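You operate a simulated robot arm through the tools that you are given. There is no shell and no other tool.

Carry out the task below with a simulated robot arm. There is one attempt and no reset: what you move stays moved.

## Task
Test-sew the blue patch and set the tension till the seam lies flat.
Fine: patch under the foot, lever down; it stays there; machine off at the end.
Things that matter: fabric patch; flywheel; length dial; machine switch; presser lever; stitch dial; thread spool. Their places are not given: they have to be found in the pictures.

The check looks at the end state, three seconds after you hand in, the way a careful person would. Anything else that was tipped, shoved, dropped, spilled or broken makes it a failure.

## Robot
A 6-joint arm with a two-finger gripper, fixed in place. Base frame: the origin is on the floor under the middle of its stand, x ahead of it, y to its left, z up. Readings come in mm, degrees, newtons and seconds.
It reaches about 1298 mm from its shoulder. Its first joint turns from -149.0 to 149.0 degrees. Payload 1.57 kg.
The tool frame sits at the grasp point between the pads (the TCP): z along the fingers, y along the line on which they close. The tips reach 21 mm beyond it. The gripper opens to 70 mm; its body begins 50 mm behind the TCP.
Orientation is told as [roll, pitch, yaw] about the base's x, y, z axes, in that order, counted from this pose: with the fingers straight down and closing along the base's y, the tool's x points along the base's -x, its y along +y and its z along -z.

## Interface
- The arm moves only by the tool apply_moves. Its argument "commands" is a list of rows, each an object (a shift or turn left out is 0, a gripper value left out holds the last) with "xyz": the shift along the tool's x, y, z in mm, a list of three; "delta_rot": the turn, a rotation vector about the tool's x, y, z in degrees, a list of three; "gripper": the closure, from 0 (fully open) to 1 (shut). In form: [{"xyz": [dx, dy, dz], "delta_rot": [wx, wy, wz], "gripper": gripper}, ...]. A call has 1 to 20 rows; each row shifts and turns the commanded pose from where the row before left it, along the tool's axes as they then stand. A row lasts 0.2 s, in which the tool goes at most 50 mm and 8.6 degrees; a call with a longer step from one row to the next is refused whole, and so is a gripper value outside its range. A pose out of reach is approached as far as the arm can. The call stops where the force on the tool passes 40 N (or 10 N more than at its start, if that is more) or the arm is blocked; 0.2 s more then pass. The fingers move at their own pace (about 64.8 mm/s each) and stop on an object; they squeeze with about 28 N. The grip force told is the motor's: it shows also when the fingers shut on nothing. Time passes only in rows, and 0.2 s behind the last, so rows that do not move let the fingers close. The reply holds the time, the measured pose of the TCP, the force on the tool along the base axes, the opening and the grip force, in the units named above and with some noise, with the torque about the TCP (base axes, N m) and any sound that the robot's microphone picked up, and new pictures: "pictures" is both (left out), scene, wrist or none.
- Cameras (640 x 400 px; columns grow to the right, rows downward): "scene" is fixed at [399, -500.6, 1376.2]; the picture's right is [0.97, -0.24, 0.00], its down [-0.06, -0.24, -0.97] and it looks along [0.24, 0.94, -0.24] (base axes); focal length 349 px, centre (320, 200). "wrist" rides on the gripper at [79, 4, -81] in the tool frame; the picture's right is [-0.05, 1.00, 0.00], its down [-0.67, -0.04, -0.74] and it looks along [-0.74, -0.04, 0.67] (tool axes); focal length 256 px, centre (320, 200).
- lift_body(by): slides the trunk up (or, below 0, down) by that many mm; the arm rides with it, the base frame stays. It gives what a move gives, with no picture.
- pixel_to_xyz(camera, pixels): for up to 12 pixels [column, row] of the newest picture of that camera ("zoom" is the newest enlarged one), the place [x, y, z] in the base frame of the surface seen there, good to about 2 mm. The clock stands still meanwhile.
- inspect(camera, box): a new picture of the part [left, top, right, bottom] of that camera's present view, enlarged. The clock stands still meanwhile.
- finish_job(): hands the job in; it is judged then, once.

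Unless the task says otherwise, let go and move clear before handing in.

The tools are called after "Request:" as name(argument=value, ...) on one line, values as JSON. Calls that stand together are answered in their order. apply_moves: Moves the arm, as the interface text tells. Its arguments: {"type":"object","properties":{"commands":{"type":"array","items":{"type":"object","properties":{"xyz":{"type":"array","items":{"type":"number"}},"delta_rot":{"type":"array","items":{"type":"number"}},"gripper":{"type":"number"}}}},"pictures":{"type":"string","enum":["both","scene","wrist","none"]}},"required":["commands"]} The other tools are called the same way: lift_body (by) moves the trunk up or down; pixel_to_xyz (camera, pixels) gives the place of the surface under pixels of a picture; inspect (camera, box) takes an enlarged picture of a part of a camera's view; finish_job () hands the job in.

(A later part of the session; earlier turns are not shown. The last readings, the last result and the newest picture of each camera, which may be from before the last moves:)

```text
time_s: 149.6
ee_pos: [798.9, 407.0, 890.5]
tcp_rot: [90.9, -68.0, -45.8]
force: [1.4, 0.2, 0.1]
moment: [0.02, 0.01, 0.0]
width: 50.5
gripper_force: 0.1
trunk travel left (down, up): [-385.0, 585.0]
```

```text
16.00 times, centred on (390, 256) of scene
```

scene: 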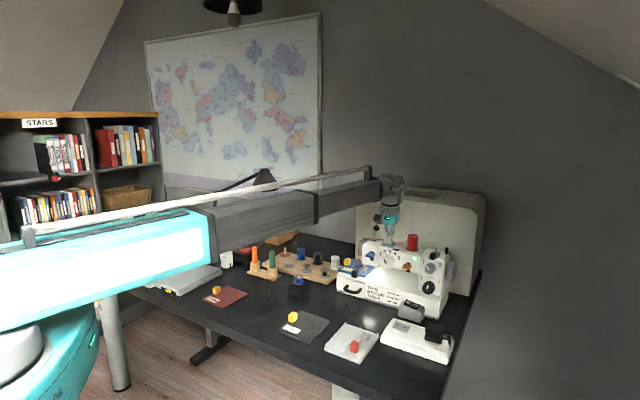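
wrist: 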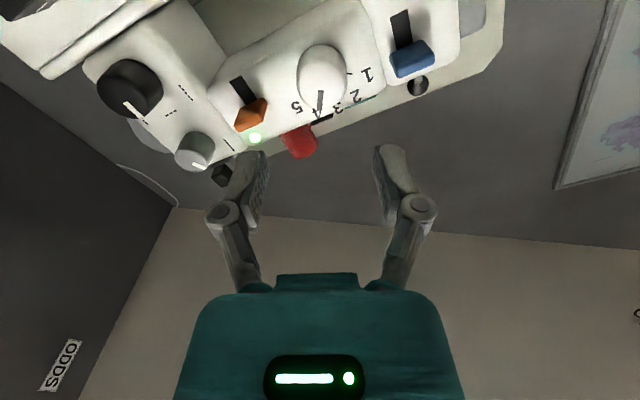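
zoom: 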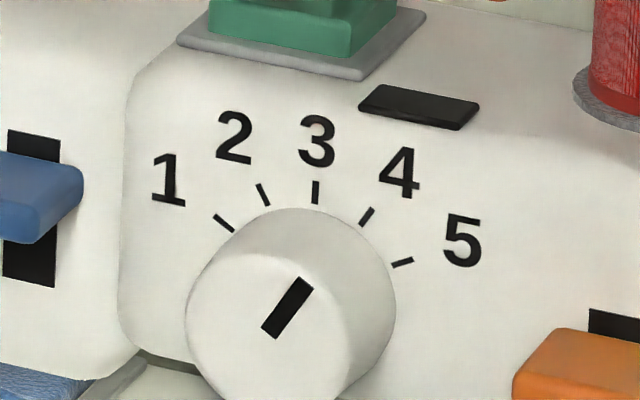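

The pointer is now aligned with 4 (≈30°). Back up, unroll, straighten, and return above RUN.

Request:
lift_body(by=357)

Request:
apply_moves(commands=[{"delta_rot": [0, 0, -7.33], "gripper": 1}, {"delta_rot": [0, 0, -7.33]}, {"delta_rot": [0, 0, -7.34]}, {"delta_rot": [0, 8.18, 0]}, {"delta_rot": [0, 8.18, 0]}, {"delta_rot": [0, 8.18, 0]}, {"delta_rot": [0, 8.18, 0]}, {"delta_rot": [0, 8.18, 0]}, {"delta_rot": [0, 8.18, 0]}, {"delta_rot": [0, 8.18, 0]}, {"delta_rot": [0, 8.18, 0]}, {"delta_rot": [0, 8.18, 0]}, {"delta_rot": [0, 8.18, 0]}, {"delta_rot": [0, 8.2, 0]}, {}], pictures="none")

```text
time_s: 153.1
ee_pos: [797.9, 405.8, 1247.5]
tcp_rot: [90.8, -68.1, -45.8]
force: [0.8, -0.5, -1.1]
moment: [0.0, -0.01, -0.01]
width: 50.7
gripper_force: 0.2
trunk travel left (down, up): [-742.0, 228.0]
```

```text
time_s: 156.3
ee_pos: [798.8, 406.7, 1060.0]
tcp_rot: [-0.2, -0.2, 45.1]
force: [0.3, 0.8, -0.2]
moment: [0.01, -0.02, 0.01]
width: 0.0
gripper_force: 27.9
out of reach, approached as far as the arm can: row 4, 5, 6, 7, 8, 9, 10, 11, 12, 13
trunk travel left (down, up): [-742.0, 228.0]
```

Moving above RUN and pressing again with a hold of under a second.

Request:
apply_moves(commands=[{"xyz": [-40.1, 4.7, 0]}, {"xyz": [-40.1, 4.7, 0]}, {"xyz": [-40.1, 4.7, 0]}, {"xyz": [-40.1, 4.7, 0]}, {}], pictures="none")

Request:
lift_body(by=-93)

Request:
lift_body(by=-5)

Request:
apply_moves(commands=[{}], pictures="none")

Request:
lift_body(by=100)

Request:
apply_moves(commands=[{}, {}], pictures="scene")

Request:
inspect(camera="scene", box=[350, 258, 374, 273])

```text
time_s: 157.5
ee_pos: [899.9, 532.4, 1060.3]
tcp_rot: [0.0, -0.3, 45.0]
force: [-0.2, 0.2, -0.4]
moment: [0.03, 0.0, 0.01]
width: 0.0
gripper_force: 27.2
trunk travel left (down, up): [-742.0, 228.0]
```

```text
time_s: 158.8
ee_pos: [901.1, 533.2, 967.9]
tcp_rot: [-0.1, -0.3, 45.0]
force: [0.2, 0.2, 0.3]
moment: [0.03, 0.0, 0.0]
width: 0.1
gripper_force: 28.4
trunk travel left (down, up): [-649.0, 321.0]
```

```text
time_s: 159.3
ee_pos: [900.7, 530.8, 962.4]
tcp_rot: [-0.1, -0.3, 45.1]
force: [0.0, 0.4, 2.4]
moment: [0.02, 0.02, 0.01]
width: 6.2
gripper_force: 28.6
trunk travel left (down, up): [-644.0, 326.0]
heard: click
```

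```text
time_s: 159.7
ee_pos: [901.1, 531.4, 962.7]
tcp_rot: [-0.1, -0.3, 45.0]
force: [0.9, 0.9, 2.9]
moment: [0.0, 0.01, -0.01]
width: 6.0
gripper_force: 28.8
trunk travel left (down, up): [-644.0, 326.0]
```

```text
time_s: 161.0
ee_pos: [901.1, 531.9, 1061.2]
tcp_rot: [0.0, -0.4, 44.9]
force: [-0.6, 0.1, -0.2]
moment: [0.0, -0.01, 0.02]
width: 0.1
gripper_force: 28.5
trunk travel left (down, up): [-744.0, 226.0]
```

```text
time_s: 161.6
ee_pos: [901.5, 531.1, 1061.9]
tcp_rot: [-0.1, -0.4, 45.0]
force: [-0.4, -0.6, -0.3]
moment: [-0.01, -0.02, 0.04]
width: 0.0
gripper_force: 28.5
trunk travel left (down, up): [-744.0, 226.0]
```

scene: 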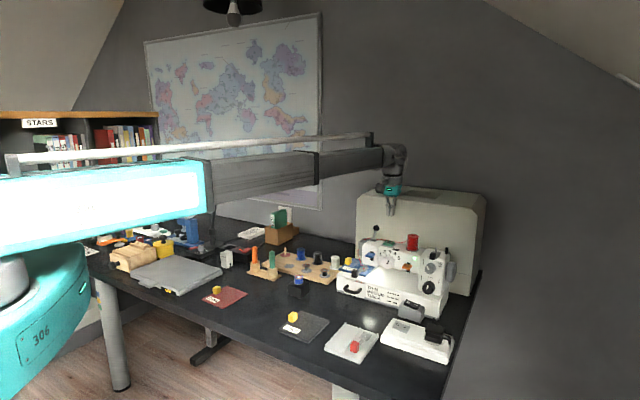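

```text
16.00 times, centred on (362, 266) of scene
```

zoom: 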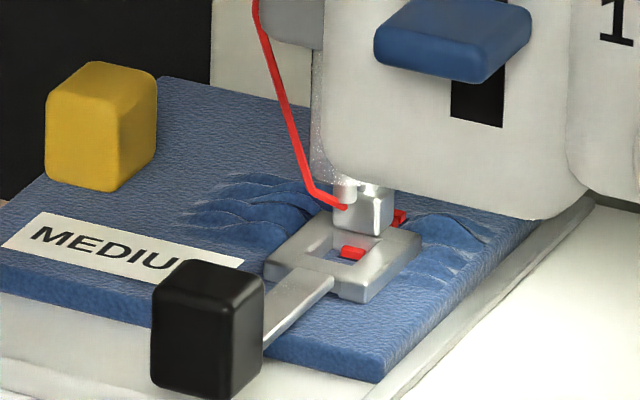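

More ridges appear; I need the close side view to judge the newest part. Moving the camera to the left side again.

Request:
apply_moves(commands=[{"delta_rot": [0, 0, 8.18]}, {"delta_rot": [0, 0, 8.18]}, {"delta_rot": [0, 0, 8.18]}, {"delta_rot": [0, 0, 8.18]}, {"delta_rot": [0, 0, 8.18]}, {"delta_rot": [0, 0, 8.18]}, {"delta_rot": [0, 0, 8.18]}, {"delta_rot": [0, 0, 8.18]}, {"delta_rot": [0, 0, 8.18]}, {"delta_rot": [0, 0, 8.18]}, {"delta_rot": [0, 0, 8.2]}, {"xyz": [42.8, 3.3, 0]}, {"xyz": [42.8, 3.3, 0]}, {"xyz": [42.8, 3.3, 0]}, {"xyz": [42.8, 3.3, 0], "gripper": 0}, {"xyz": [42.8, 3.3, 0]}, {}], pictures="none")

Request:
lift_body(by=-120)

Request:
apply_moves(commands=[{}], pictures="wrist")

Request:
inspect(camera="wrist", box=[310, 140, 374, 190])

Request:
inspect(camera="wrist", box=[318, 148, 358, 173])

```text
time_s: 165.2
ee_pos: [760.5, 694.2, 1062.2]
tcp_rot: [0.2, -0.1, -44.9]
force: [0.8, 0.0, -0.3]
moment: [-0.05, 0.01, 0.0]
width: 69.5
gripper_force: 0.0
trunk travel left (down, up): [-744.0, 226.0]
```

```text
time_s: 166.7
ee_pos: [760.6, 692.3, 941.7]
tcp_rot: [0.3, 0.0, -45.0]
force: [-0.8, -0.2, 0.5]
moment: [0.03, 0.01, 0.01]
width: 69.8
gripper_force: 0.0
trunk travel left (down, up): [-624.0, 346.0]
```

```text
time_s: 167.1
ee_pos: [761.0, 693.3, 941.9]
tcp_rot: [0.3, -0.2, -45.0]
force: [1.0, 0.0, 0.7]
moment: [-0.03, 0.01, -0.03]
width: 70.0
gripper_force: 0.1
trunk travel left (down, up): [-624.0, 346.0]
```

wrist: 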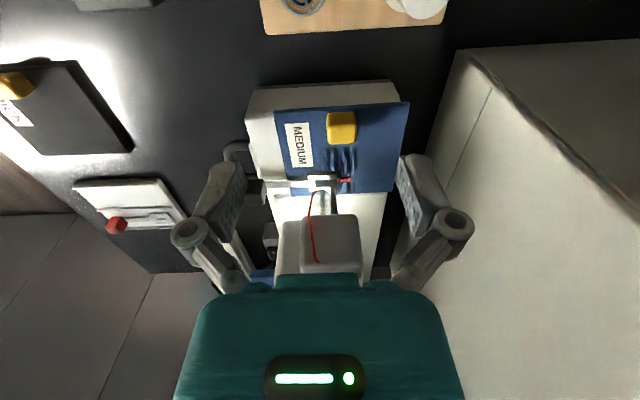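

```text
8.00 times, centred on (342, 165) of wrist
```

zoom: 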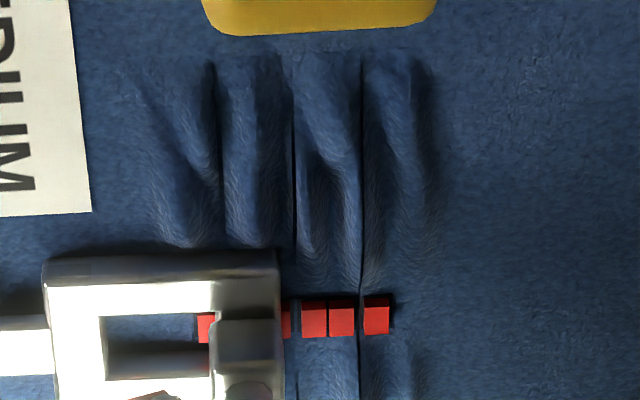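

```text
16.00 times, centred on (338, 160) of wrist
```

zoom: 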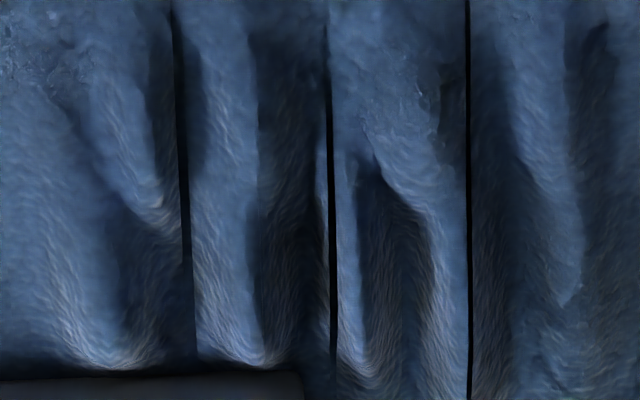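

There are now four tiles of ripples, the newest (left, x<180) from the setting 4. I'll sample heights across all of them.

Request:
pixel_to_xyz(camera="zoom", pixels=[[15, 300], [30, 300], [45, 300], [60, 300], [75, 300], [90, 300], [105, 300], [120, 300], [135, 300], [150, 300], [165, 300], [195, 300]])

Request:
pixel_to_xyz(camera="zoom", pixels=[[210, 300], [225, 300], [240, 300], [255, 300], [270, 300], [285, 300], [300, 300], [315, 300], [340, 300], [355, 300], [370, 300], [385, 300]])

Request:
pixel_to_xyz(camera="zoom", pixels=[[400, 300], [415, 300], [430, 300], [445, 300], [460, 300], [480, 300], [500, 300], [520, 300], [540, 300], [560, 300], [590, 300], [620, 300]])

Request:
pixel_to_xyz(camera="zoom", pixels=[[20, 200], [50, 200], [80, 200], [110, 200], [140, 200], [165, 200], [200, 200], [230, 200], [260, 200], [290, 200], [320, 200], [345, 200]])

Request:
pixel_to_xyz(camera="zoom", pixels=[[375, 200], [400, 200], [425, 200], [450, 200], [480, 200], [505, 200], [530, 200], [555, 200], [580, 200], [605, 200], [630, 200], [630, 100]])

```text
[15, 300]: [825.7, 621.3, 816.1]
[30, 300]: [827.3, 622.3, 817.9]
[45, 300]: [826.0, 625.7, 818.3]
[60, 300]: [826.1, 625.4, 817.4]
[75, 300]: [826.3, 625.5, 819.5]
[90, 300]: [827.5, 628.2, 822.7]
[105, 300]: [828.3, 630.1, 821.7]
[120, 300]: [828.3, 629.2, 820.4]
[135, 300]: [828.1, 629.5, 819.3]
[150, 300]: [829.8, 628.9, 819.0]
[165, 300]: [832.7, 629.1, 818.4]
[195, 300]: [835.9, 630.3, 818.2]
```

```text
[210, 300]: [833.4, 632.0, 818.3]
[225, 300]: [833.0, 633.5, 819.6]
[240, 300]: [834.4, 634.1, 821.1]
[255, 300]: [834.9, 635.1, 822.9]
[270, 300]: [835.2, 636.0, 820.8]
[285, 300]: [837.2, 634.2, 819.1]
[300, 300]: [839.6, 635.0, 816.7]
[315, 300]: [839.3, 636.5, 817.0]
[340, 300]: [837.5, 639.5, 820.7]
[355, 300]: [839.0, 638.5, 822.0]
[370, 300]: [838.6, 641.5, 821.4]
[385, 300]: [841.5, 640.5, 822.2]
```

```text
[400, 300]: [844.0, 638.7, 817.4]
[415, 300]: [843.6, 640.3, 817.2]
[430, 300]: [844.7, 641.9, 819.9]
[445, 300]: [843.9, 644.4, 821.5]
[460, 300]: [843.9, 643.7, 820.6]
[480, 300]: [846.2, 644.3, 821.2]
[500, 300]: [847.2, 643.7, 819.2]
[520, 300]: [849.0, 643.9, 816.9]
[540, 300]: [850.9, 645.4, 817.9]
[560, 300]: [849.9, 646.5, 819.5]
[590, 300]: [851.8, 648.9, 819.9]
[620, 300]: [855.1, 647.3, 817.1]
```

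```text
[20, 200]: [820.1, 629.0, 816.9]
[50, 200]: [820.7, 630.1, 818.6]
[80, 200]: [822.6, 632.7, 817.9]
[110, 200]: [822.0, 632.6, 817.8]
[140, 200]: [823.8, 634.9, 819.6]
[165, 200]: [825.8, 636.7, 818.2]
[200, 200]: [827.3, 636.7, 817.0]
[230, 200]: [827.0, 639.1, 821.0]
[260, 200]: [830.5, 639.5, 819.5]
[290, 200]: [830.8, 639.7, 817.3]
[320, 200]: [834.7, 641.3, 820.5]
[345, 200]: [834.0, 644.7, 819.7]
```

```text
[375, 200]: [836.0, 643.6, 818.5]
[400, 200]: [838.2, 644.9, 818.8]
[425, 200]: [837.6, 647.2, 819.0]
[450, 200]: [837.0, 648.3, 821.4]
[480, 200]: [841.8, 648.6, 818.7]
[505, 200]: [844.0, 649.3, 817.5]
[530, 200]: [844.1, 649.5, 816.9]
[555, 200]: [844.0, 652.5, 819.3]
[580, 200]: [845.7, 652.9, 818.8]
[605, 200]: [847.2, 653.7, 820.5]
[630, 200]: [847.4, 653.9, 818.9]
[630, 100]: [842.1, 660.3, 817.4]
```

Heights alone are too noisy to compare. I'll take a flatter view: tilt the camera to about 26° elevation and come lower at the left, so the ripple profiles show.

Request:
apply_moves(commands=[{"delta_rot": [0, -8, 0]}, {"delta_rot": [0, -8, 0]}, {}], pictures="none")

Request:
lift_body(by=-75)

Request:
apply_moves(commands=[{}], pictures="wrist")

Request:
inspect(camera="wrist", box=[260, 150, 388, 230])

```text
time_s: 167.9
ee_pos: [760.9, 693.5, 949.2]
tcp_rot: [0.3, -16.1, -45.1]
force: [-0.2, 0.6, 0.2]
moment: [0.0, -0.01, 0.01]
width: 69.9
gripper_force: 0.0
out of reach, approached as far as the arm can: row 2
trunk travel left (down, up): [-624.0, 346.0]
```

```text
time_s: 169.1
ee_pos: [761.6, 694.2, 874.4]
tcp_rot: [0.3, -16.2, -45.1]
force: [-0.1, 1.6, 0.5]
moment: [-0.01, 0.0, 0.0]
width: 69.8
gripper_force: 0.1
trunk travel left (down, up): [-549.0, 421.0]
```

```text
time_s: 169.4
ee_pos: [761.7, 694.8, 874.0]
tcp_rot: [0.3, -16.0, -45.1]
force: [0.2, -0.6, 0.2]
moment: [0.0, -0.04, 0.02]
width: 70.2
gripper_force: 0.0
trunk travel left (down, up): [-549.0, 421.0]
```

wrist: 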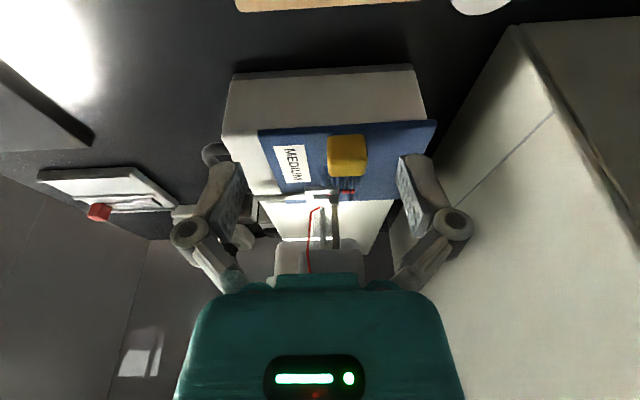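

```text
5.00 times, centred on (324, 190) of wrist
```

zoom: 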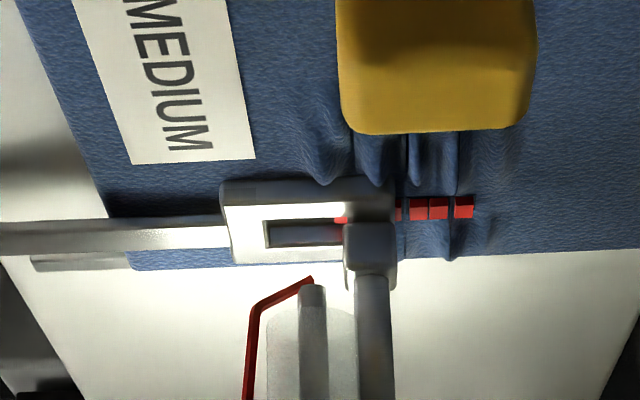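

The ripples near the seam show here at zoom (325–470,130–190). Zooming more.

Request:
inspect(camera="wrist", box=[312, 170, 360, 200])

Request:
inspect(camera="scene", box=[350, 258, 374, 273])

```text
13.33 times, centred on (336, 185) of wrist
```

zoom: 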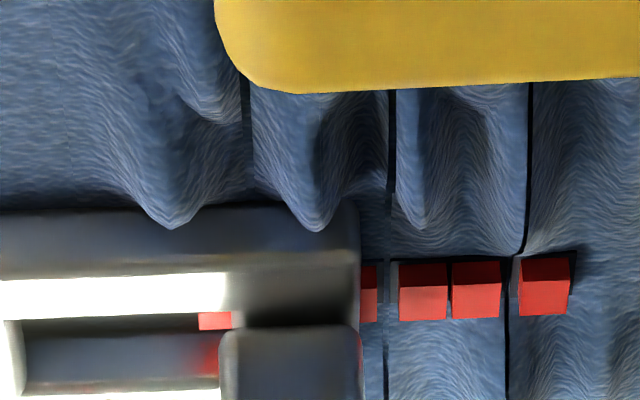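

```text
16.00 times, centred on (362, 266) of scene
```

zoom: 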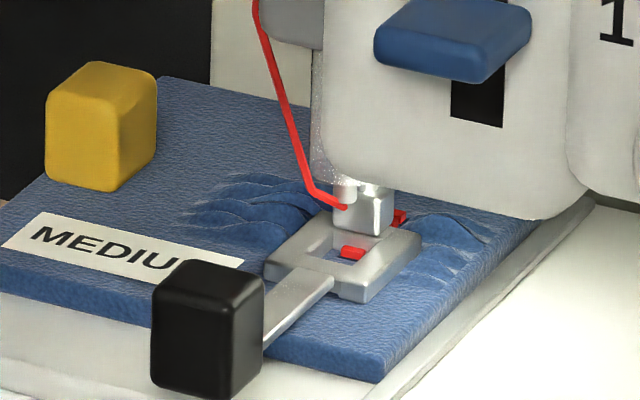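

I'll measure, in the current view, where the tile lines, stitches, foot edges and needle are, to know which tile was sewn at which setting.

Request:
inspect(camera="wrist", box=[312, 170, 360, 200])

Request:
pixel_to_xyz(camera="zoom", pixels=[[240, 190], [250, 190], [385, 230], [395, 230], [522, 240], [535, 240], [365, 260], [350, 225], [545, 285], [425, 290], [370, 290], [215, 320]])

Request:
pixel_to_xyz(camera="zoom", pixels=[[170, 220], [170, 170], [315, 225], [315, 170], [415, 220], [470, 200], [600, 200], [600, 320], [460, 350], [540, 350], [100, 240], [20, 170]])

```text
13.33 times, centred on (336, 185) of wrist
```

zoom: 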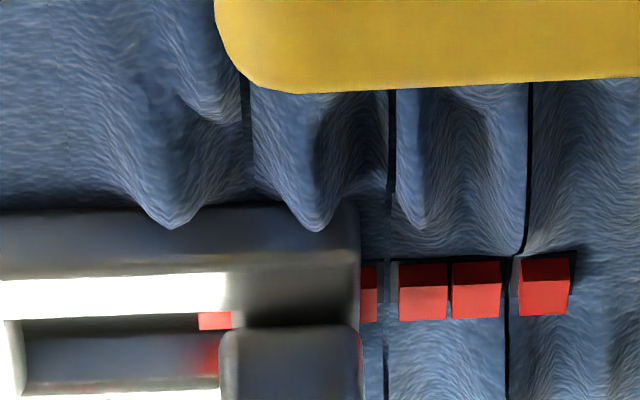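

```text
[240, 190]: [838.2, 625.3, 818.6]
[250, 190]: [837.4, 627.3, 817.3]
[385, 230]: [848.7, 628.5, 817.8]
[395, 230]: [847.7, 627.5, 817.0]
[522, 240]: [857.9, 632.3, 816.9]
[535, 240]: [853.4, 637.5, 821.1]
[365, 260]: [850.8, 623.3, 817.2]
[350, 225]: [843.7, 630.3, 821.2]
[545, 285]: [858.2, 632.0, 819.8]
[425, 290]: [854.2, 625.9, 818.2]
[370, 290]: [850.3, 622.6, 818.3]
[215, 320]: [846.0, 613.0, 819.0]
```

```text
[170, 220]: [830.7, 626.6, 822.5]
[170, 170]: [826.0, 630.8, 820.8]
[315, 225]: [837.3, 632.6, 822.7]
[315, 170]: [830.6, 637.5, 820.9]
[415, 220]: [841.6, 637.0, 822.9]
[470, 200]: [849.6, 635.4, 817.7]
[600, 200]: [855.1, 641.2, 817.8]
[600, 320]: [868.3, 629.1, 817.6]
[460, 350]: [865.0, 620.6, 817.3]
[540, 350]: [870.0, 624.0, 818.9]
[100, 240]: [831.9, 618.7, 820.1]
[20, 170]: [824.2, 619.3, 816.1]
```

The wrist view puts the foot's back edge at t≈1042, while I had it at 1032 from the scene camera. I'll cross-check the same features with the scene camera to see whether anything has shifted.

Request:
inspect(camera="scene", box=[350, 258, 374, 273])

Request:
pixel_to_xyz(camera="zoom", pixels=[[270, 265], [355, 295], [415, 240], [400, 215], [350, 253], [205, 270], [205, 380], [160, 380], [255, 320], [380, 378], [100, 75], [455, 225]])

Request:
pixel_to_xyz(camera="scene", pixels=[[338, 280], [338, 290], [355, 290], [400, 282], [440, 310], [447, 290], [388, 243], [413, 243], [430, 268], [450, 272]])

```text
16.00 times, centred on (362, 266) of scene
```

zoom: 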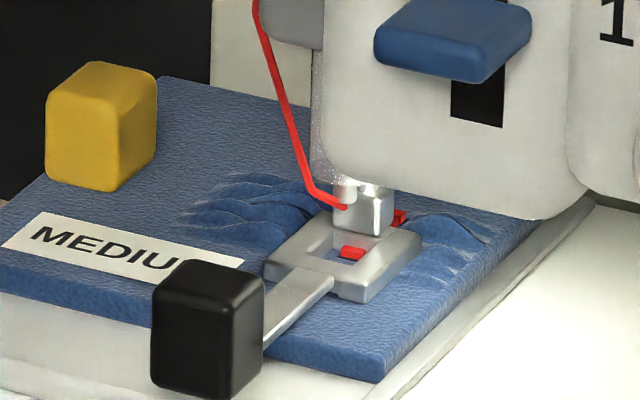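

```text
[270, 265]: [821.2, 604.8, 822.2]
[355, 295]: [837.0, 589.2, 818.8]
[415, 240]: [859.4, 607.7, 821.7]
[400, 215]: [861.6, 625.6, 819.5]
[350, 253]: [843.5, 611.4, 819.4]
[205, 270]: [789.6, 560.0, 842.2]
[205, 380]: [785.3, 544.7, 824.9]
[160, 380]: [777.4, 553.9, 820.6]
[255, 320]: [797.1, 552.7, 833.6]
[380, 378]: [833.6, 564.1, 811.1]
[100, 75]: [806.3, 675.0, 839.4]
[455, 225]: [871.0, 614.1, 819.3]
```

```text
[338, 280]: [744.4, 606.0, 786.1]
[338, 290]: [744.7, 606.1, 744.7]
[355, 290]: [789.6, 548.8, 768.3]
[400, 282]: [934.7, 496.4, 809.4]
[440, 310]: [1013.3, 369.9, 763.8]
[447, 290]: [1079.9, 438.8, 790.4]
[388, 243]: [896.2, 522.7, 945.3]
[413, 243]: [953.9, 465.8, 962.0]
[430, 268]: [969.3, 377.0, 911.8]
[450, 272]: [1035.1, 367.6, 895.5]
```

Cross-check: the machine has not moved, and the patch has fed 26.8 mm = three equal runs. So the tiles are: nearest = setting 4, middle = 2.2, far = 3, all equally puckered; puckering means too tight, so the right tension must be lower still. I'll go for 1: rise and return in front of the dial.

Request:
lift_body(by=195)

Request:
apply_moves(commands=[{"delta_rot": [0, 8.05, 0], "gripper": 0.28}, {"delta_rot": [0, 8.05, 0]}, {"xyz": [-32.9, -24.3, 0]}, {"xyz": [-32.9, -24.3, 0]}, {"xyz": [-32.9, -24.3, 0]}, {"xyz": [-32.9, -24.3, 0]}, {"xyz": [-32.9, -24.3, 0]}, {"xyz": [-32.9, -24.3, 0]}, {"xyz": [-32.9, -24.3, 0]}, {"delta_rot": [0, 0, -8.18]}, {"delta_rot": [0, 0, -8.18]}, {"delta_rot": [0, 0, -8.18]}, {"delta_rot": [0, 0, -8.18]}, {"delta_rot": [0, 0, -8.18]}, {"delta_rot": [0, 0, -8.18]}, {"delta_rot": [0, 0, -8.18]}, {"delta_rot": [0, 0, -8.18]}, {"delta_rot": [0, 0, -8.18]}, {"delta_rot": [0, 0, -8.18]}, {"delta_rot": [0, 0, -8.2]}], pictures="none")

Request:
apply_moves(commands=[{"delta_rot": [0, -8.18, 0]}, {"delta_rot": [0, -8.18, 0]}, {"delta_rot": [0, -8.18, 0]}, {"delta_rot": [0, -8.18, 0]}, {"delta_rot": [0, -8.18, 0]}, {"delta_rot": [0, -8.18, 0]}, {"delta_rot": [0, -8.18, 0]}, {"delta_rot": [0, -8.18, 0]}, {"delta_rot": [0, -8.18, 0]}, {"delta_rot": [0, -8.18, 0]}, {"delta_rot": [0, -8.2, 0]}, {"delta_rot": [0, 0, 7.5]}, {"delta_rot": [0, 0, 7.5]}, {"delta_rot": [0, 0, 7.5]}, {"delta_rot": [0, 0, 7.5]}, {"delta_rot": [0, 0, 7.5]}, {"delta_rot": [0, 0, 7.5]}, {}], pictures="none")

```text
time_s: 171.6
ee_pos: [761.8, 693.3, 1070.4]
tcp_rot: [0.3, -16.0, -45.1]
force: [0.0, 0.0, 0.1]
moment: [0.01, 0.0, -0.01]
width: 69.8
gripper_force: 0.0
trunk travel left (down, up): [-744.0, 226.0]
```

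```text
time_s: 175.8
ee_pos: [804.1, 410.5, 1062.2]
tcp_rot: [0.1, -0.3, 45.1]
force: [-0.3, -0.3, 0.9]
moment: [-0.01, 0.0, -0.04]
width: 50.5
gripper_force: 0.1
out of reach, approached as far as the arm can: row 1
trunk travel left (down, up): [-744.0, 226.0]
```

```text
time_s: 179.6
ee_pos: [804.7, 410.9, 1249.3]
tcp_rot: [90.4, -44.8, -45.3]
force: [0.3, -0.8, 0.4]
moment: [0.02, -0.03, -0.01]
width: 50.6
gripper_force: 0.1
out of reach, approached as far as the arm can: row 2, 3, 4, 5, 6, 7, 8, 9, 10, 11
trunk travel left (down, up): [-744.0, 226.0]
```

In position. Lowering to dial height, then advancing and checking the alignment.

Request:
lift_body(by=-358.5)

Request:
apply_moves(commands=[{"xyz": [0, 0, 25]}, {"xyz": [0, 0, 25]}, {"xyz": [0, 0, 15]}, {}], pictures="wrist")

Request:
inspect(camera="wrist", box=[220, 80, 420, 240])

```text
time_s: 183.1
ee_pos: [803.6, 411.9, 891.2]
tcp_rot: [90.3, -45.0, -45.3]
force: [0.0, -0.5, -0.7]
moment: [0.01, -0.01, -0.01]
width: 50.6
gripper_force: 0.0
trunk travel left (down, up): [-385.0, 585.0]
```

```text
time_s: 184.1
ee_pos: [849.2, 457.1, 889.3]
tcp_rot: [90.4, -44.8, -45.3]
force: [-0.1, 0.2, 0.2]
moment: [-0.03, -0.01, -0.02]
width: 50.4
gripper_force: 0.1
trunk travel left (down, up): [-385.0, 585.0]
```

wrist: 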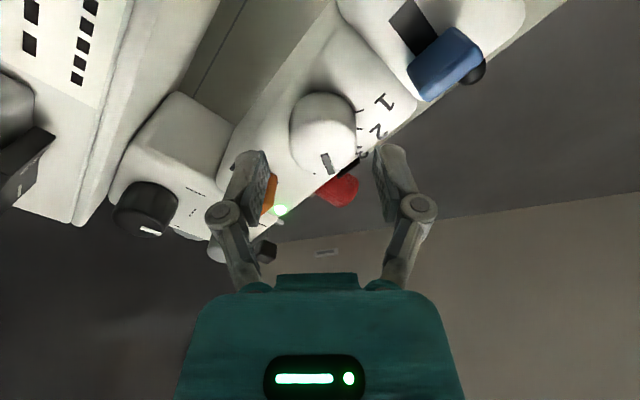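

```text
2.50 times, centred on (320, 160) of wrist
```

zoom: 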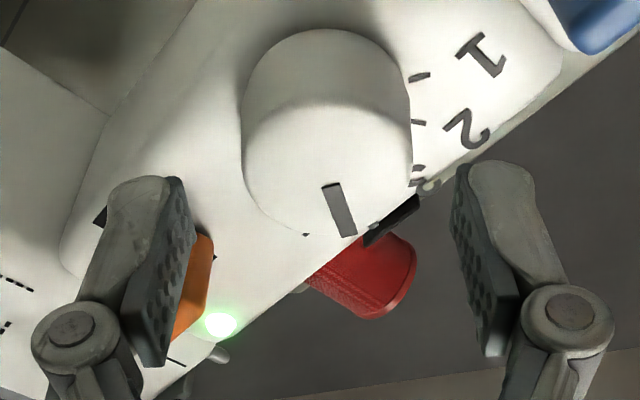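

Well aligned. Advancing 26 mm and gripping.

Request:
apply_moves(commands=[{"xyz": [0, 0, 9]}, {"xyz": [0, 0, 9]}, {"xyz": [0, 0, 8]}, {}], pictures="wrist")

Request:
inspect(camera="wrist", box=[220, 100, 420, 240])

```text
time_s: 185.1
ee_pos: [868.4, 477.4, 890.3]
tcp_rot: [90.4, -45.0, -45.0]
force: [0.3, 0.1, 0.1]
moment: [0.01, 0.02, 0.0]
width: 50.6
gripper_force: 0.0
trunk travel left (down, up): [-385.0, 585.0]
```

wrist: 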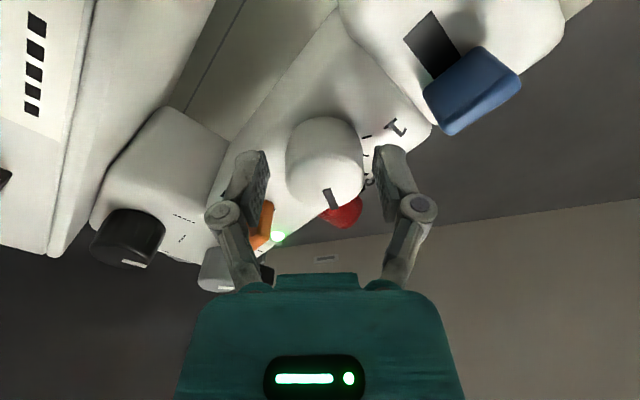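

```text
2.86 times, centred on (320, 170) of wrist
```

zoom: 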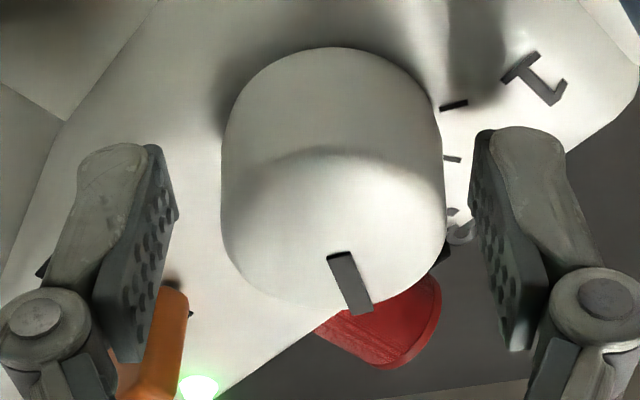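

About 2 mm off in tool y; correcting, then closing and turning counter-clockwise 90° in small steps.

Request:
apply_moves(commands=[{"xyz": [0, 1.8, 0]}, {"gripper": 0.5}, {"gripper": 0.6}, {"gripper": 0.7}, {"gripper": 0.7}, {"delta_rot": [0, 0, -5]}, {"delta_rot": [0, 0, -5]}, {"delta_rot": [0, 0, -5]}, {"delta_rot": [0, 0, -5]}, {"delta_rot": [0, 0, -5]}, {"delta_rot": [0, 0, -5]}, {"delta_rot": [0, 0, -5]}, {"delta_rot": [0, 0, -5]}, {"delta_rot": [0, 0, -5]}, {}], pictures="wrist")

Request:
inspect(camera="scene", box=[370, 243, 410, 268])

```text
time_s: 188.3
ee_pos: [869.1, 475.5, 891.3]
tcp_rot: [176.3, -89.6, -131.5]
force: [1.2, -12.8, -10.2]
moment: [-0.34, 0.37, -0.25]
width: 36.7
gripper_force: 32.4
trunk travel left (down, up): [-385.0, 585.0]
```

wrist: 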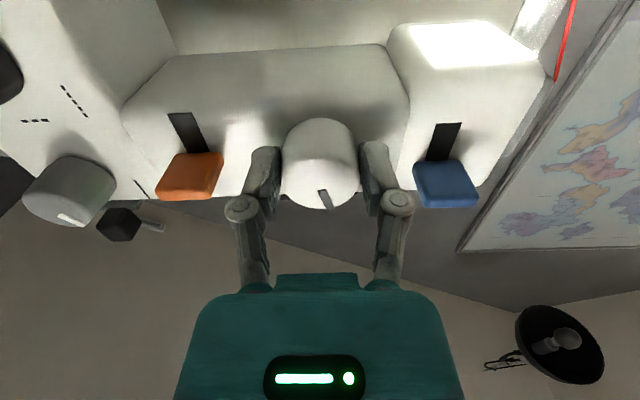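

```text
16.00 times, centred on (390, 256) of scene
```

zoom: 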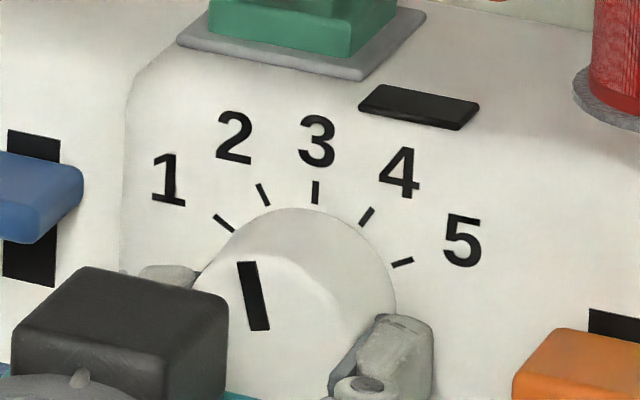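

Pointer at about -12°; 48° more needed to reach 1. Continuing.

Request:
apply_moves(commands=[{"delta_rot": [0, 0, -5]}, {"delta_rot": [0, 0, -5]}, {"delta_rot": [0, 0, -5]}, {"delta_rot": [0, 0, -5]}, {"delta_rot": [0, 0, -5]}, {"delta_rot": [0, 0, -5]}, {"delta_rot": [0, 0, -5]}, {"delta_rot": [0, 0, -5]}, {"delta_rot": [0, 0, -5]}, {"delta_rot": [0, 0, -3]}, {}], pictures="wrist")

Request:
inspect(camera="scene", box=[370, 243, 410, 268])

```text
time_s: 190.7
ee_pos: [869.9, 474.4, 891.0]
tcp_rot: [-90.7, -42.1, 135.2]
force: [29.2, -12.2, 20.2]
moment: [0.42, 0.01, -0.17]
width: 36.7
gripper_force: 32.1
trunk travel left (down, up): [-385.0, 585.0]
```

wrist: 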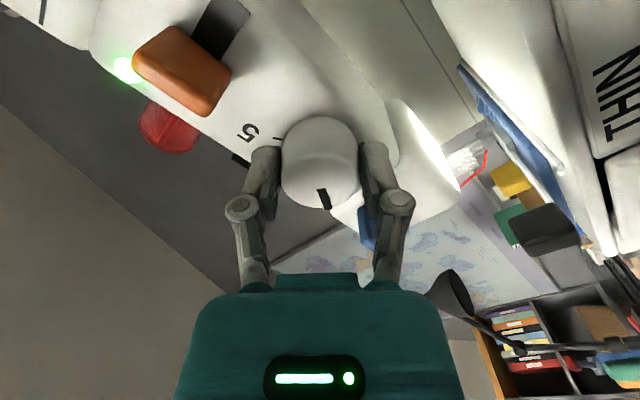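

```text
16.00 times, centred on (390, 256) of scene
```

zoom: 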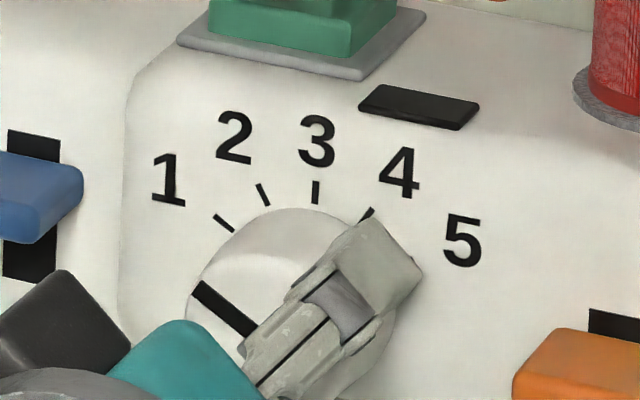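

The pointer is now at about -61°, i.e. at 1. Releasing and backing off.

Request:
apply_moves(commands=[{"gripper": 0.5}, {"gripper": 0.28}, {"gripper": 0.28}, {"gripper": 0.28}, {"xyz": [0, 0, -20]}, {"xyz": [0, 0, -40]}, {"xyz": [0, 0, -40]}, {}], pictures="wrist")

Request:
inspect(camera="scene", box=[370, 243, 410, 268])

```text
time_s: 192.5
ee_pos: [796.7, 404.9, 891.1]
tcp_rot: [-90.5, -42.0, 135.5]
force: [-0.5, 1.0, 0.1]
moment: [0.01, 0.0, 0.02]
width: 50.1
gripper_force: 0.0
out of reach, approached as far as the arm can: row 7
trunk travel left (down, up): [-385.0, 585.0]
```

wrist: 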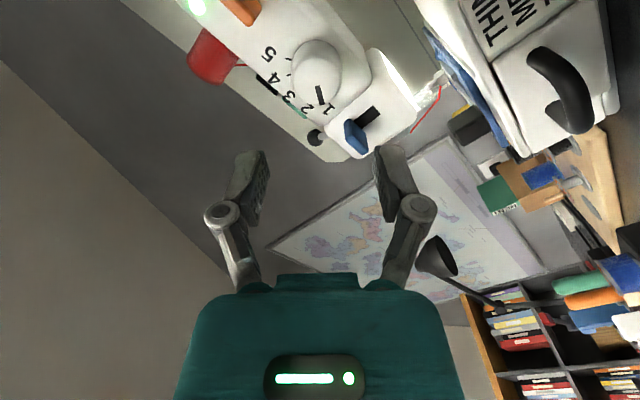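

```text
16.00 times, centred on (390, 256) of scene
```

zoom: 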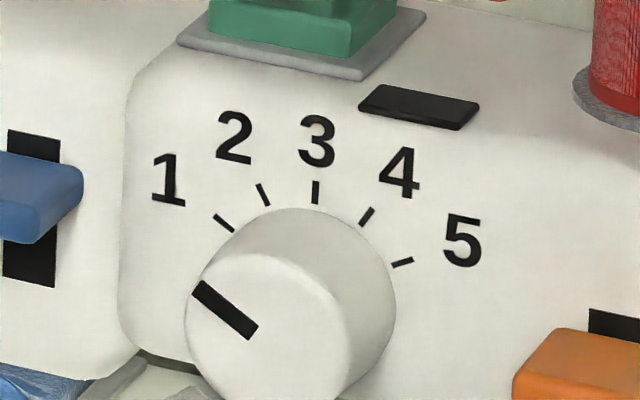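

The dial is at 1. Going back up, straightening, and pressing RUN again.

Request:
lift_body(by=358)

Request:
apply_moves(commands=[{"delta_rot": [0, 0, 8], "gripper": 1}, {"delta_rot": [0, 0, 8]}, {"delta_rot": [0, 0, 8]}, {"delta_rot": [0, 0, 8]}, {"delta_rot": [0, 0, 8]}, {"delta_rot": [0, 0, 8]}, {"delta_rot": [0, 8.18, 0]}, {"delta_rot": [0, 8.18, 0]}, {"delta_rot": [0, 8.18, 0]}, {"delta_rot": [0, 8.18, 0]}, {"delta_rot": [0, 8.18, 0]}, {"delta_rot": [0, 8.18, 0]}, {"delta_rot": [0, 8.18, 0]}, {"delta_rot": [0, 8.18, 0]}, {"delta_rot": [0, 8.18, 0]}, {"delta_rot": [0, 8.18, 0]}, {"delta_rot": [0, 8.2, 0]}, {}], pictures="none")

```text
time_s: 195.9
ee_pos: [796.9, 406.3, 1250.3]
tcp_rot: [-90.5, -42.0, 135.3]
force: [0.2, 0.1, 0.3]
moment: [-0.06, -0.01, 0.0]
width: 50.6
gripper_force: 0.2
trunk travel left (down, up): [-743.0, 227.0]
```

```text
time_s: 199.7
ee_pos: [797.0, 403.6, 1061.1]
tcp_rot: [0.1, -0.3, 45.0]
force: [0.6, -0.1, -1.1]
moment: [0.03, 0.02, -0.01]
width: 0.0
gripper_force: 28.0
out of reach, approached as far as the arm can: row 7, 8, 9, 10, 11, 12, 13, 14, 15, 16
trunk travel left (down, up): [-743.0, 227.0]
```

Request:
apply_moves(commands=[{"xyz": [-40.8, 4.9, 0]}, {"xyz": [-40.8, 4.9, 0]}, {"xyz": [-40.8, 4.9, 0]}, {"xyz": [-40.8, 4.9, 0]}, {}], pictures="none")

Request:
lift_body(by=-93)

Request:
lift_body(by=-5)

Request:
apply_moves(commands=[{}], pictures="none")

Request:
lift_body(by=100)

Request:
apply_moves(commands=[{}, {}], pictures="scene")

Request:
inspect(camera="scene", box=[350, 258, 374, 273])

```text
time_s: 200.9
ee_pos: [898.9, 532.4, 1062.7]
tcp_rot: [0.0, -0.4, 45.0]
force: [-0.2, -0.6, -0.6]
moment: [0.0, 0.01, -0.01]
width: 0.1
gripper_force: 27.5
out of reach, approached as far as the arm can: row 1
trunk travel left (down, up): [-743.0, 227.0]
```

```text
time_s: 202.2
ee_pos: [898.4, 533.4, 967.3]
tcp_rot: [0.0, -0.5, 45.0]
force: [-0.2, 0.3, 0.2]
moment: [0.0, -0.03, 0.01]
width: 0.3
gripper_force: 28.1
trunk travel left (down, up): [-650.0, 320.0]
```

```text
time_s: 202.8
ee_pos: [899.5, 533.7, 964.1]
tcp_rot: [0.0, -0.5, 45.1]
force: [-0.1, 0.7, 0.4]
moment: [0.01, 0.0, 0.0]
width: 6.0
gripper_force: 28.5
trunk travel left (down, up): [-645.0, 325.0]
heard: click
```

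```text
time_s: 203.2
ee_pos: [900.2, 533.9, 963.3]
tcp_rot: [0.0, -0.5, 45.0]
force: [0.3, 0.9, 1.2]
moment: [0.05, -0.03, 0.01]
width: 6.1
gripper_force: 28.9
trunk travel left (down, up): [-645.0, 325.0]
```

```text
time_s: 204.5
ee_pos: [899.4, 533.5, 1063.9]
tcp_rot: [0.1, -0.4, 44.9]
force: [0.2, -0.8, 0.1]
moment: [-0.01, -0.01, 0.01]
width: 0.0
gripper_force: 28.9
trunk travel left (down, up): [-745.0, 225.0]
```

```text
time_s: 205.1
ee_pos: [899.8, 534.3, 1063.2]
tcp_rot: [-0.1, -0.4, 45.0]
force: [-1.1, -0.1, 0.3]
moment: [0.01, -0.01, -0.02]
width: 0.0
gripper_force: 28.6
trunk travel left (down, up): [-745.0, 225.0]
```

scene: 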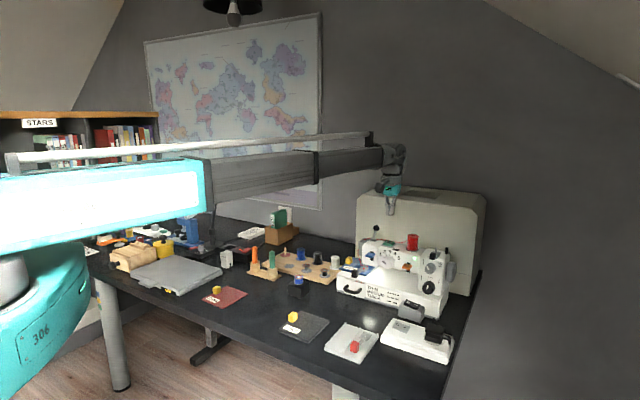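

```text
16.00 times, centred on (362, 266) of scene
```

zoom: 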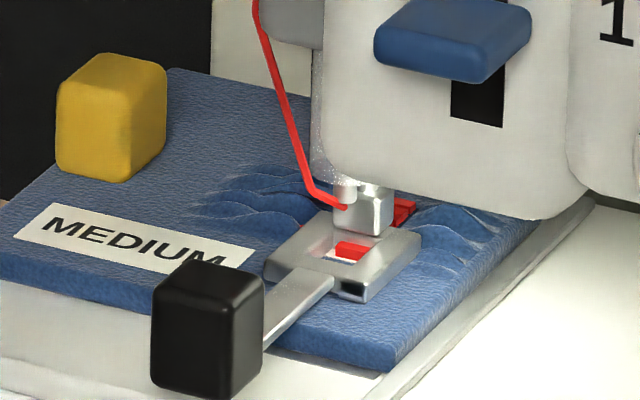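

At setting 1 there's no new ripple near the foot, but the red thread in the foot's opening looks bulkier (loops?). I'll look from the left side again.

Request:
apply_moves(commands=[{"delta_rot": [0, 0, 8.18]}, {"delta_rot": [0, 0, 8.18]}, {"delta_rot": [0, 0, 8.18]}, {"delta_rot": [0, 0, 8.18]}, {"delta_rot": [0, 0, 8.18]}, {"delta_rot": [0, 0, 8.18]}, {"delta_rot": [0, 0, 8.18]}, {"delta_rot": [0, 0, 8.18]}, {"delta_rot": [0, 0, 8.18]}, {"delta_rot": [0, 0, 8.18]}, {"delta_rot": [0, 0, 8.2]}, {"xyz": [42.8, 3.3, 0]}, {"xyz": [42.8, 3.3, 0]}, {"xyz": [42.8, 3.3, 0]}, {"xyz": [42.8, 3.3, 0], "gripper": 0}, {"xyz": [42.8, 3.3, 0]}, {}], pictures="none")

Request:
lift_body(by=-120)

Request:
apply_moves(commands=[{}], pictures="wrist")

Request:
inspect(camera="wrist", box=[310, 140, 374, 190])

Request:
inspect(camera="wrist", box=[324, 168, 364, 193])

```text
time_s: 208.7
ee_pos: [759.4, 694.5, 1062.6]
tcp_rot: [0.5, 0.1, -45.0]
force: [-1.0, 0.7, 0.0]
moment: [0.01, 0.01, 0.0]
width: 69.7
gripper_force: 0.0
trunk travel left (down, up): [-745.0, 225.0]
```

```text
time_s: 210.2
ee_pos: [759.8, 694.3, 944.0]
tcp_rot: [0.4, 0.0, -45.0]
force: [0.4, -0.8, 0.2]
moment: [0.01, 0.01, -0.02]
width: 70.5
gripper_force: 0.1
trunk travel left (down, up): [-625.0, 345.0]
```

```text
time_s: 210.6
ee_pos: [760.4, 693.4, 944.4]
tcp_rot: [0.4, 0.0, -45.1]
force: [-0.7, -0.2, -0.2]
moment: [-0.02, 0.0, 0.0]
width: 70.5
gripper_force: 0.0
trunk travel left (down, up): [-625.0, 345.0]
```

wrist: 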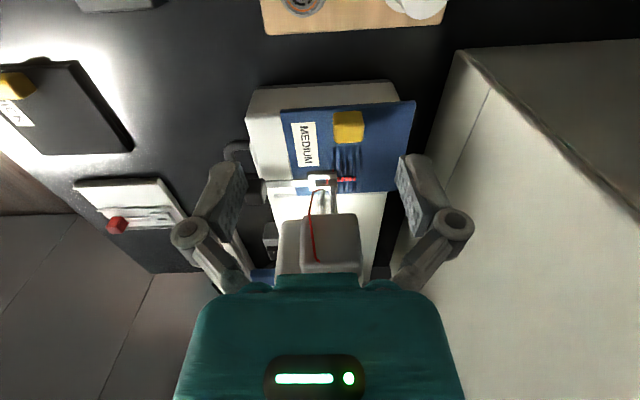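

```text
8.00 times, centred on (342, 165) of wrist
```

zoom: 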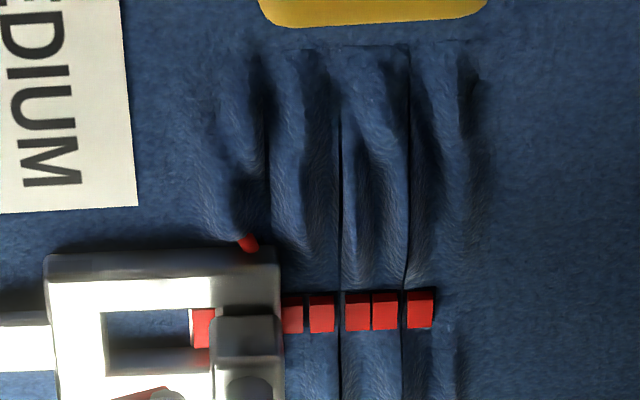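

```text
16.00 times, centred on (344, 180) of wrist
```

zoom: 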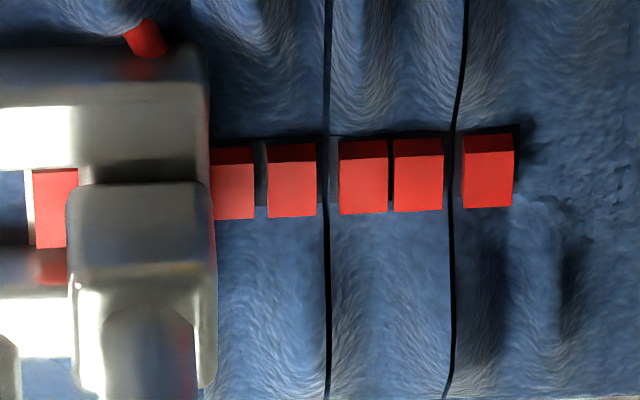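

A red loop now sticks out beside the foot (zoom (145,37)): at 1 the thread is too loose, at 2 it puckered. So the right tension lies between — I'll set about 1.5. Returning to the dial.

Request:
lift_body(by=120)

Request:
apply_moves(commands=[{"xyz": [-32.9, -24.2, 0], "gripper": 0.28}, {"xyz": [-32.9, -24.2, 0]}, {"xyz": [-32.9, -24.2, 0]}, {"xyz": [-32.9, -24.2, 0]}, {"xyz": [-32.9, -24.2, 0]}, {"xyz": [-32.9, -24.2, 0]}, {"xyz": [-32.9, -24.2, 0]}, {"delta_rot": [0, 0, -8.18]}, {"delta_rot": [0, 0, -8.18]}, {"delta_rot": [0, 0, -8.18]}, {"delta_rot": [0, 0, -8.18]}, {"delta_rot": [0, 0, -8.18]}, {"delta_rot": [0, 0, -8.18]}, {"delta_rot": [0, 0, -8.18]}, {"delta_rot": [0, 0, -8.18]}, {"delta_rot": [0, 0, -8.18]}, {"delta_rot": [0, 0, -8.18]}, {"delta_rot": [0, 0, -8.3]}, {}], pictures="none")

Request:
apply_moves(commands=[{"delta_rot": [0, -8.18, 0]}, {"delta_rot": [0, -8.18, 0]}, {"delta_rot": [0, -8.18, 0]}, {"delta_rot": [0, -8.18, 0]}, {"delta_rot": [0, -8.18, 0]}, {"delta_rot": [0, -8.18, 0]}, {"delta_rot": [0, -8.18, 0]}, {"delta_rot": [0, -8.18, 0]}, {"delta_rot": [0, -8.18, 0]}, {"delta_rot": [0, -8.18, 0]}, {"delta_rot": [0, -8.2, 0]}, {"delta_rot": [0, 0, -8]}, {}], pictures="none")

```text
time_s: 212.1
ee_pos: [760.4, 692.6, 1063.7]
tcp_rot: [0.4, 0.0, -44.9]
force: [0.9, 0.1, -0.6]
moment: [-0.02, -0.03, 0.0]
width: 70.2
gripper_force: 0.2
trunk travel left (down, up): [-745.0, 225.0]
```

```text
time_s: 216.1
ee_pos: [803.4, 412.3, 1063.8]
tcp_rot: [0.0, -0.4, 45.2]
force: [-0.3, 0.3, -0.7]
moment: [0.0, 0.01, -0.03]
width: 50.4
gripper_force: 0.1
trunk travel left (down, up): [-745.0, 225.0]
```

```text
time_s: 218.9
ee_pos: [805.5, 410.3, 1250.3]
tcp_rot: [-92.6, -82.0, 137.6]
force: [-1.5, 0.2, 0.9]
moment: [-0.03, 0.01, -0.02]
width: 50.4
gripper_force: 0.0
out of reach, approached as far as the arm can: row 1, 2, 3, 4, 5, 6, 7, 8, 9, 10, 11
trunk travel left (down, up): [-745.0, 225.0]
```

Lowering to dial height and advancing to check the alignment.

Request:
lift_body(by=-359.5)

Request:
apply_moves(commands=[{"xyz": [0, 0, 25]}, {"xyz": [0, 0, 25]}, {"xyz": [0, 0, 15]}, {}], pictures="wrist")

Request:
inspect(camera="wrist", box=[220, 80, 420, 240])

```text
time_s: 222.4
ee_pos: [804.9, 410.2, 890.8]
tcp_rot: [-92.4, -82.0, 137.5]
force: [0.4, 0.6, 0.3]
moment: [0.01, 0.0, 0.02]
width: 50.4
gripper_force: 0.0
trunk travel left (down, up): [-386.0, 584.0]
```

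```text
time_s: 223.4
ee_pos: [850.6, 456.8, 891.0]
tcp_rot: [-93.0, -82.1, 137.9]
force: [0.4, 0.3, 0.5]
moment: [0.03, -0.05, 0.03]
width: 50.5
gripper_force: 0.0
trunk travel left (down, up): [-386.0, 584.0]
```

wrist: 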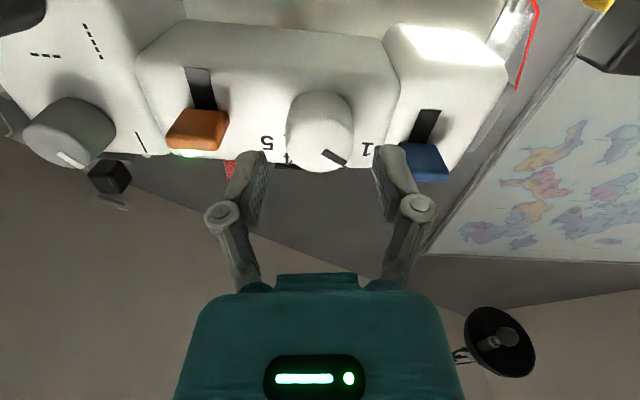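

```text
2.50 times, centred on (320, 160) of wrist
```

zoom: 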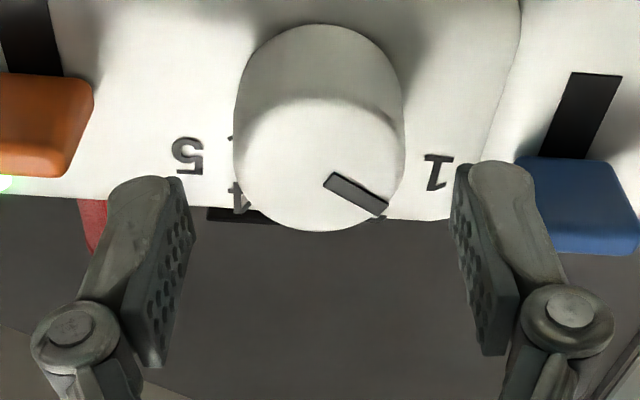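

Aligned. Advancing, closing and turning +15° clockwise (toward 1.5).

Request:
apply_moves(commands=[{"xyz": [0, -1, 9]}, {"xyz": [0, 0, 9]}, {"xyz": [0, 0, 8]}, {}], pictures="wrist")

Request:
inspect(camera="wrist", box=[220, 100, 420, 240])

```text
time_s: 224.4
ee_pos: [869.7, 475.1, 892.2]
tcp_rot: [-93.3, -81.9, 138.4]
force: [0.0, -0.7, 0.5]
moment: [-0.02, -0.03, 0.0]
width: 50.7
gripper_force: 0.0
trunk travel left (down, up): [-386.0, 584.0]
```

wrist: 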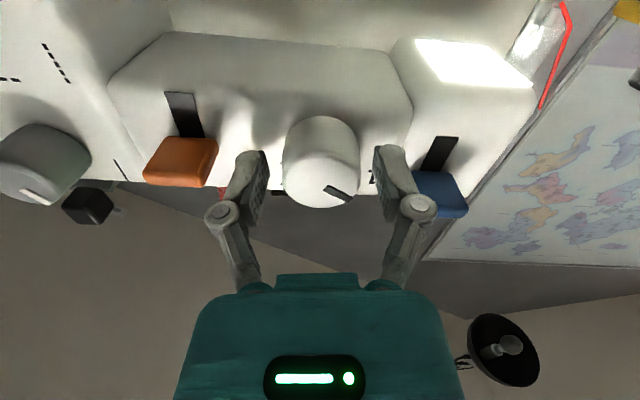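

```text
2.86 times, centred on (320, 170) of wrist
```

zoom: 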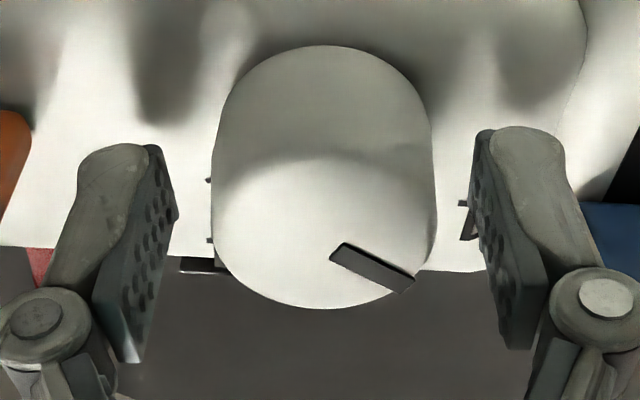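

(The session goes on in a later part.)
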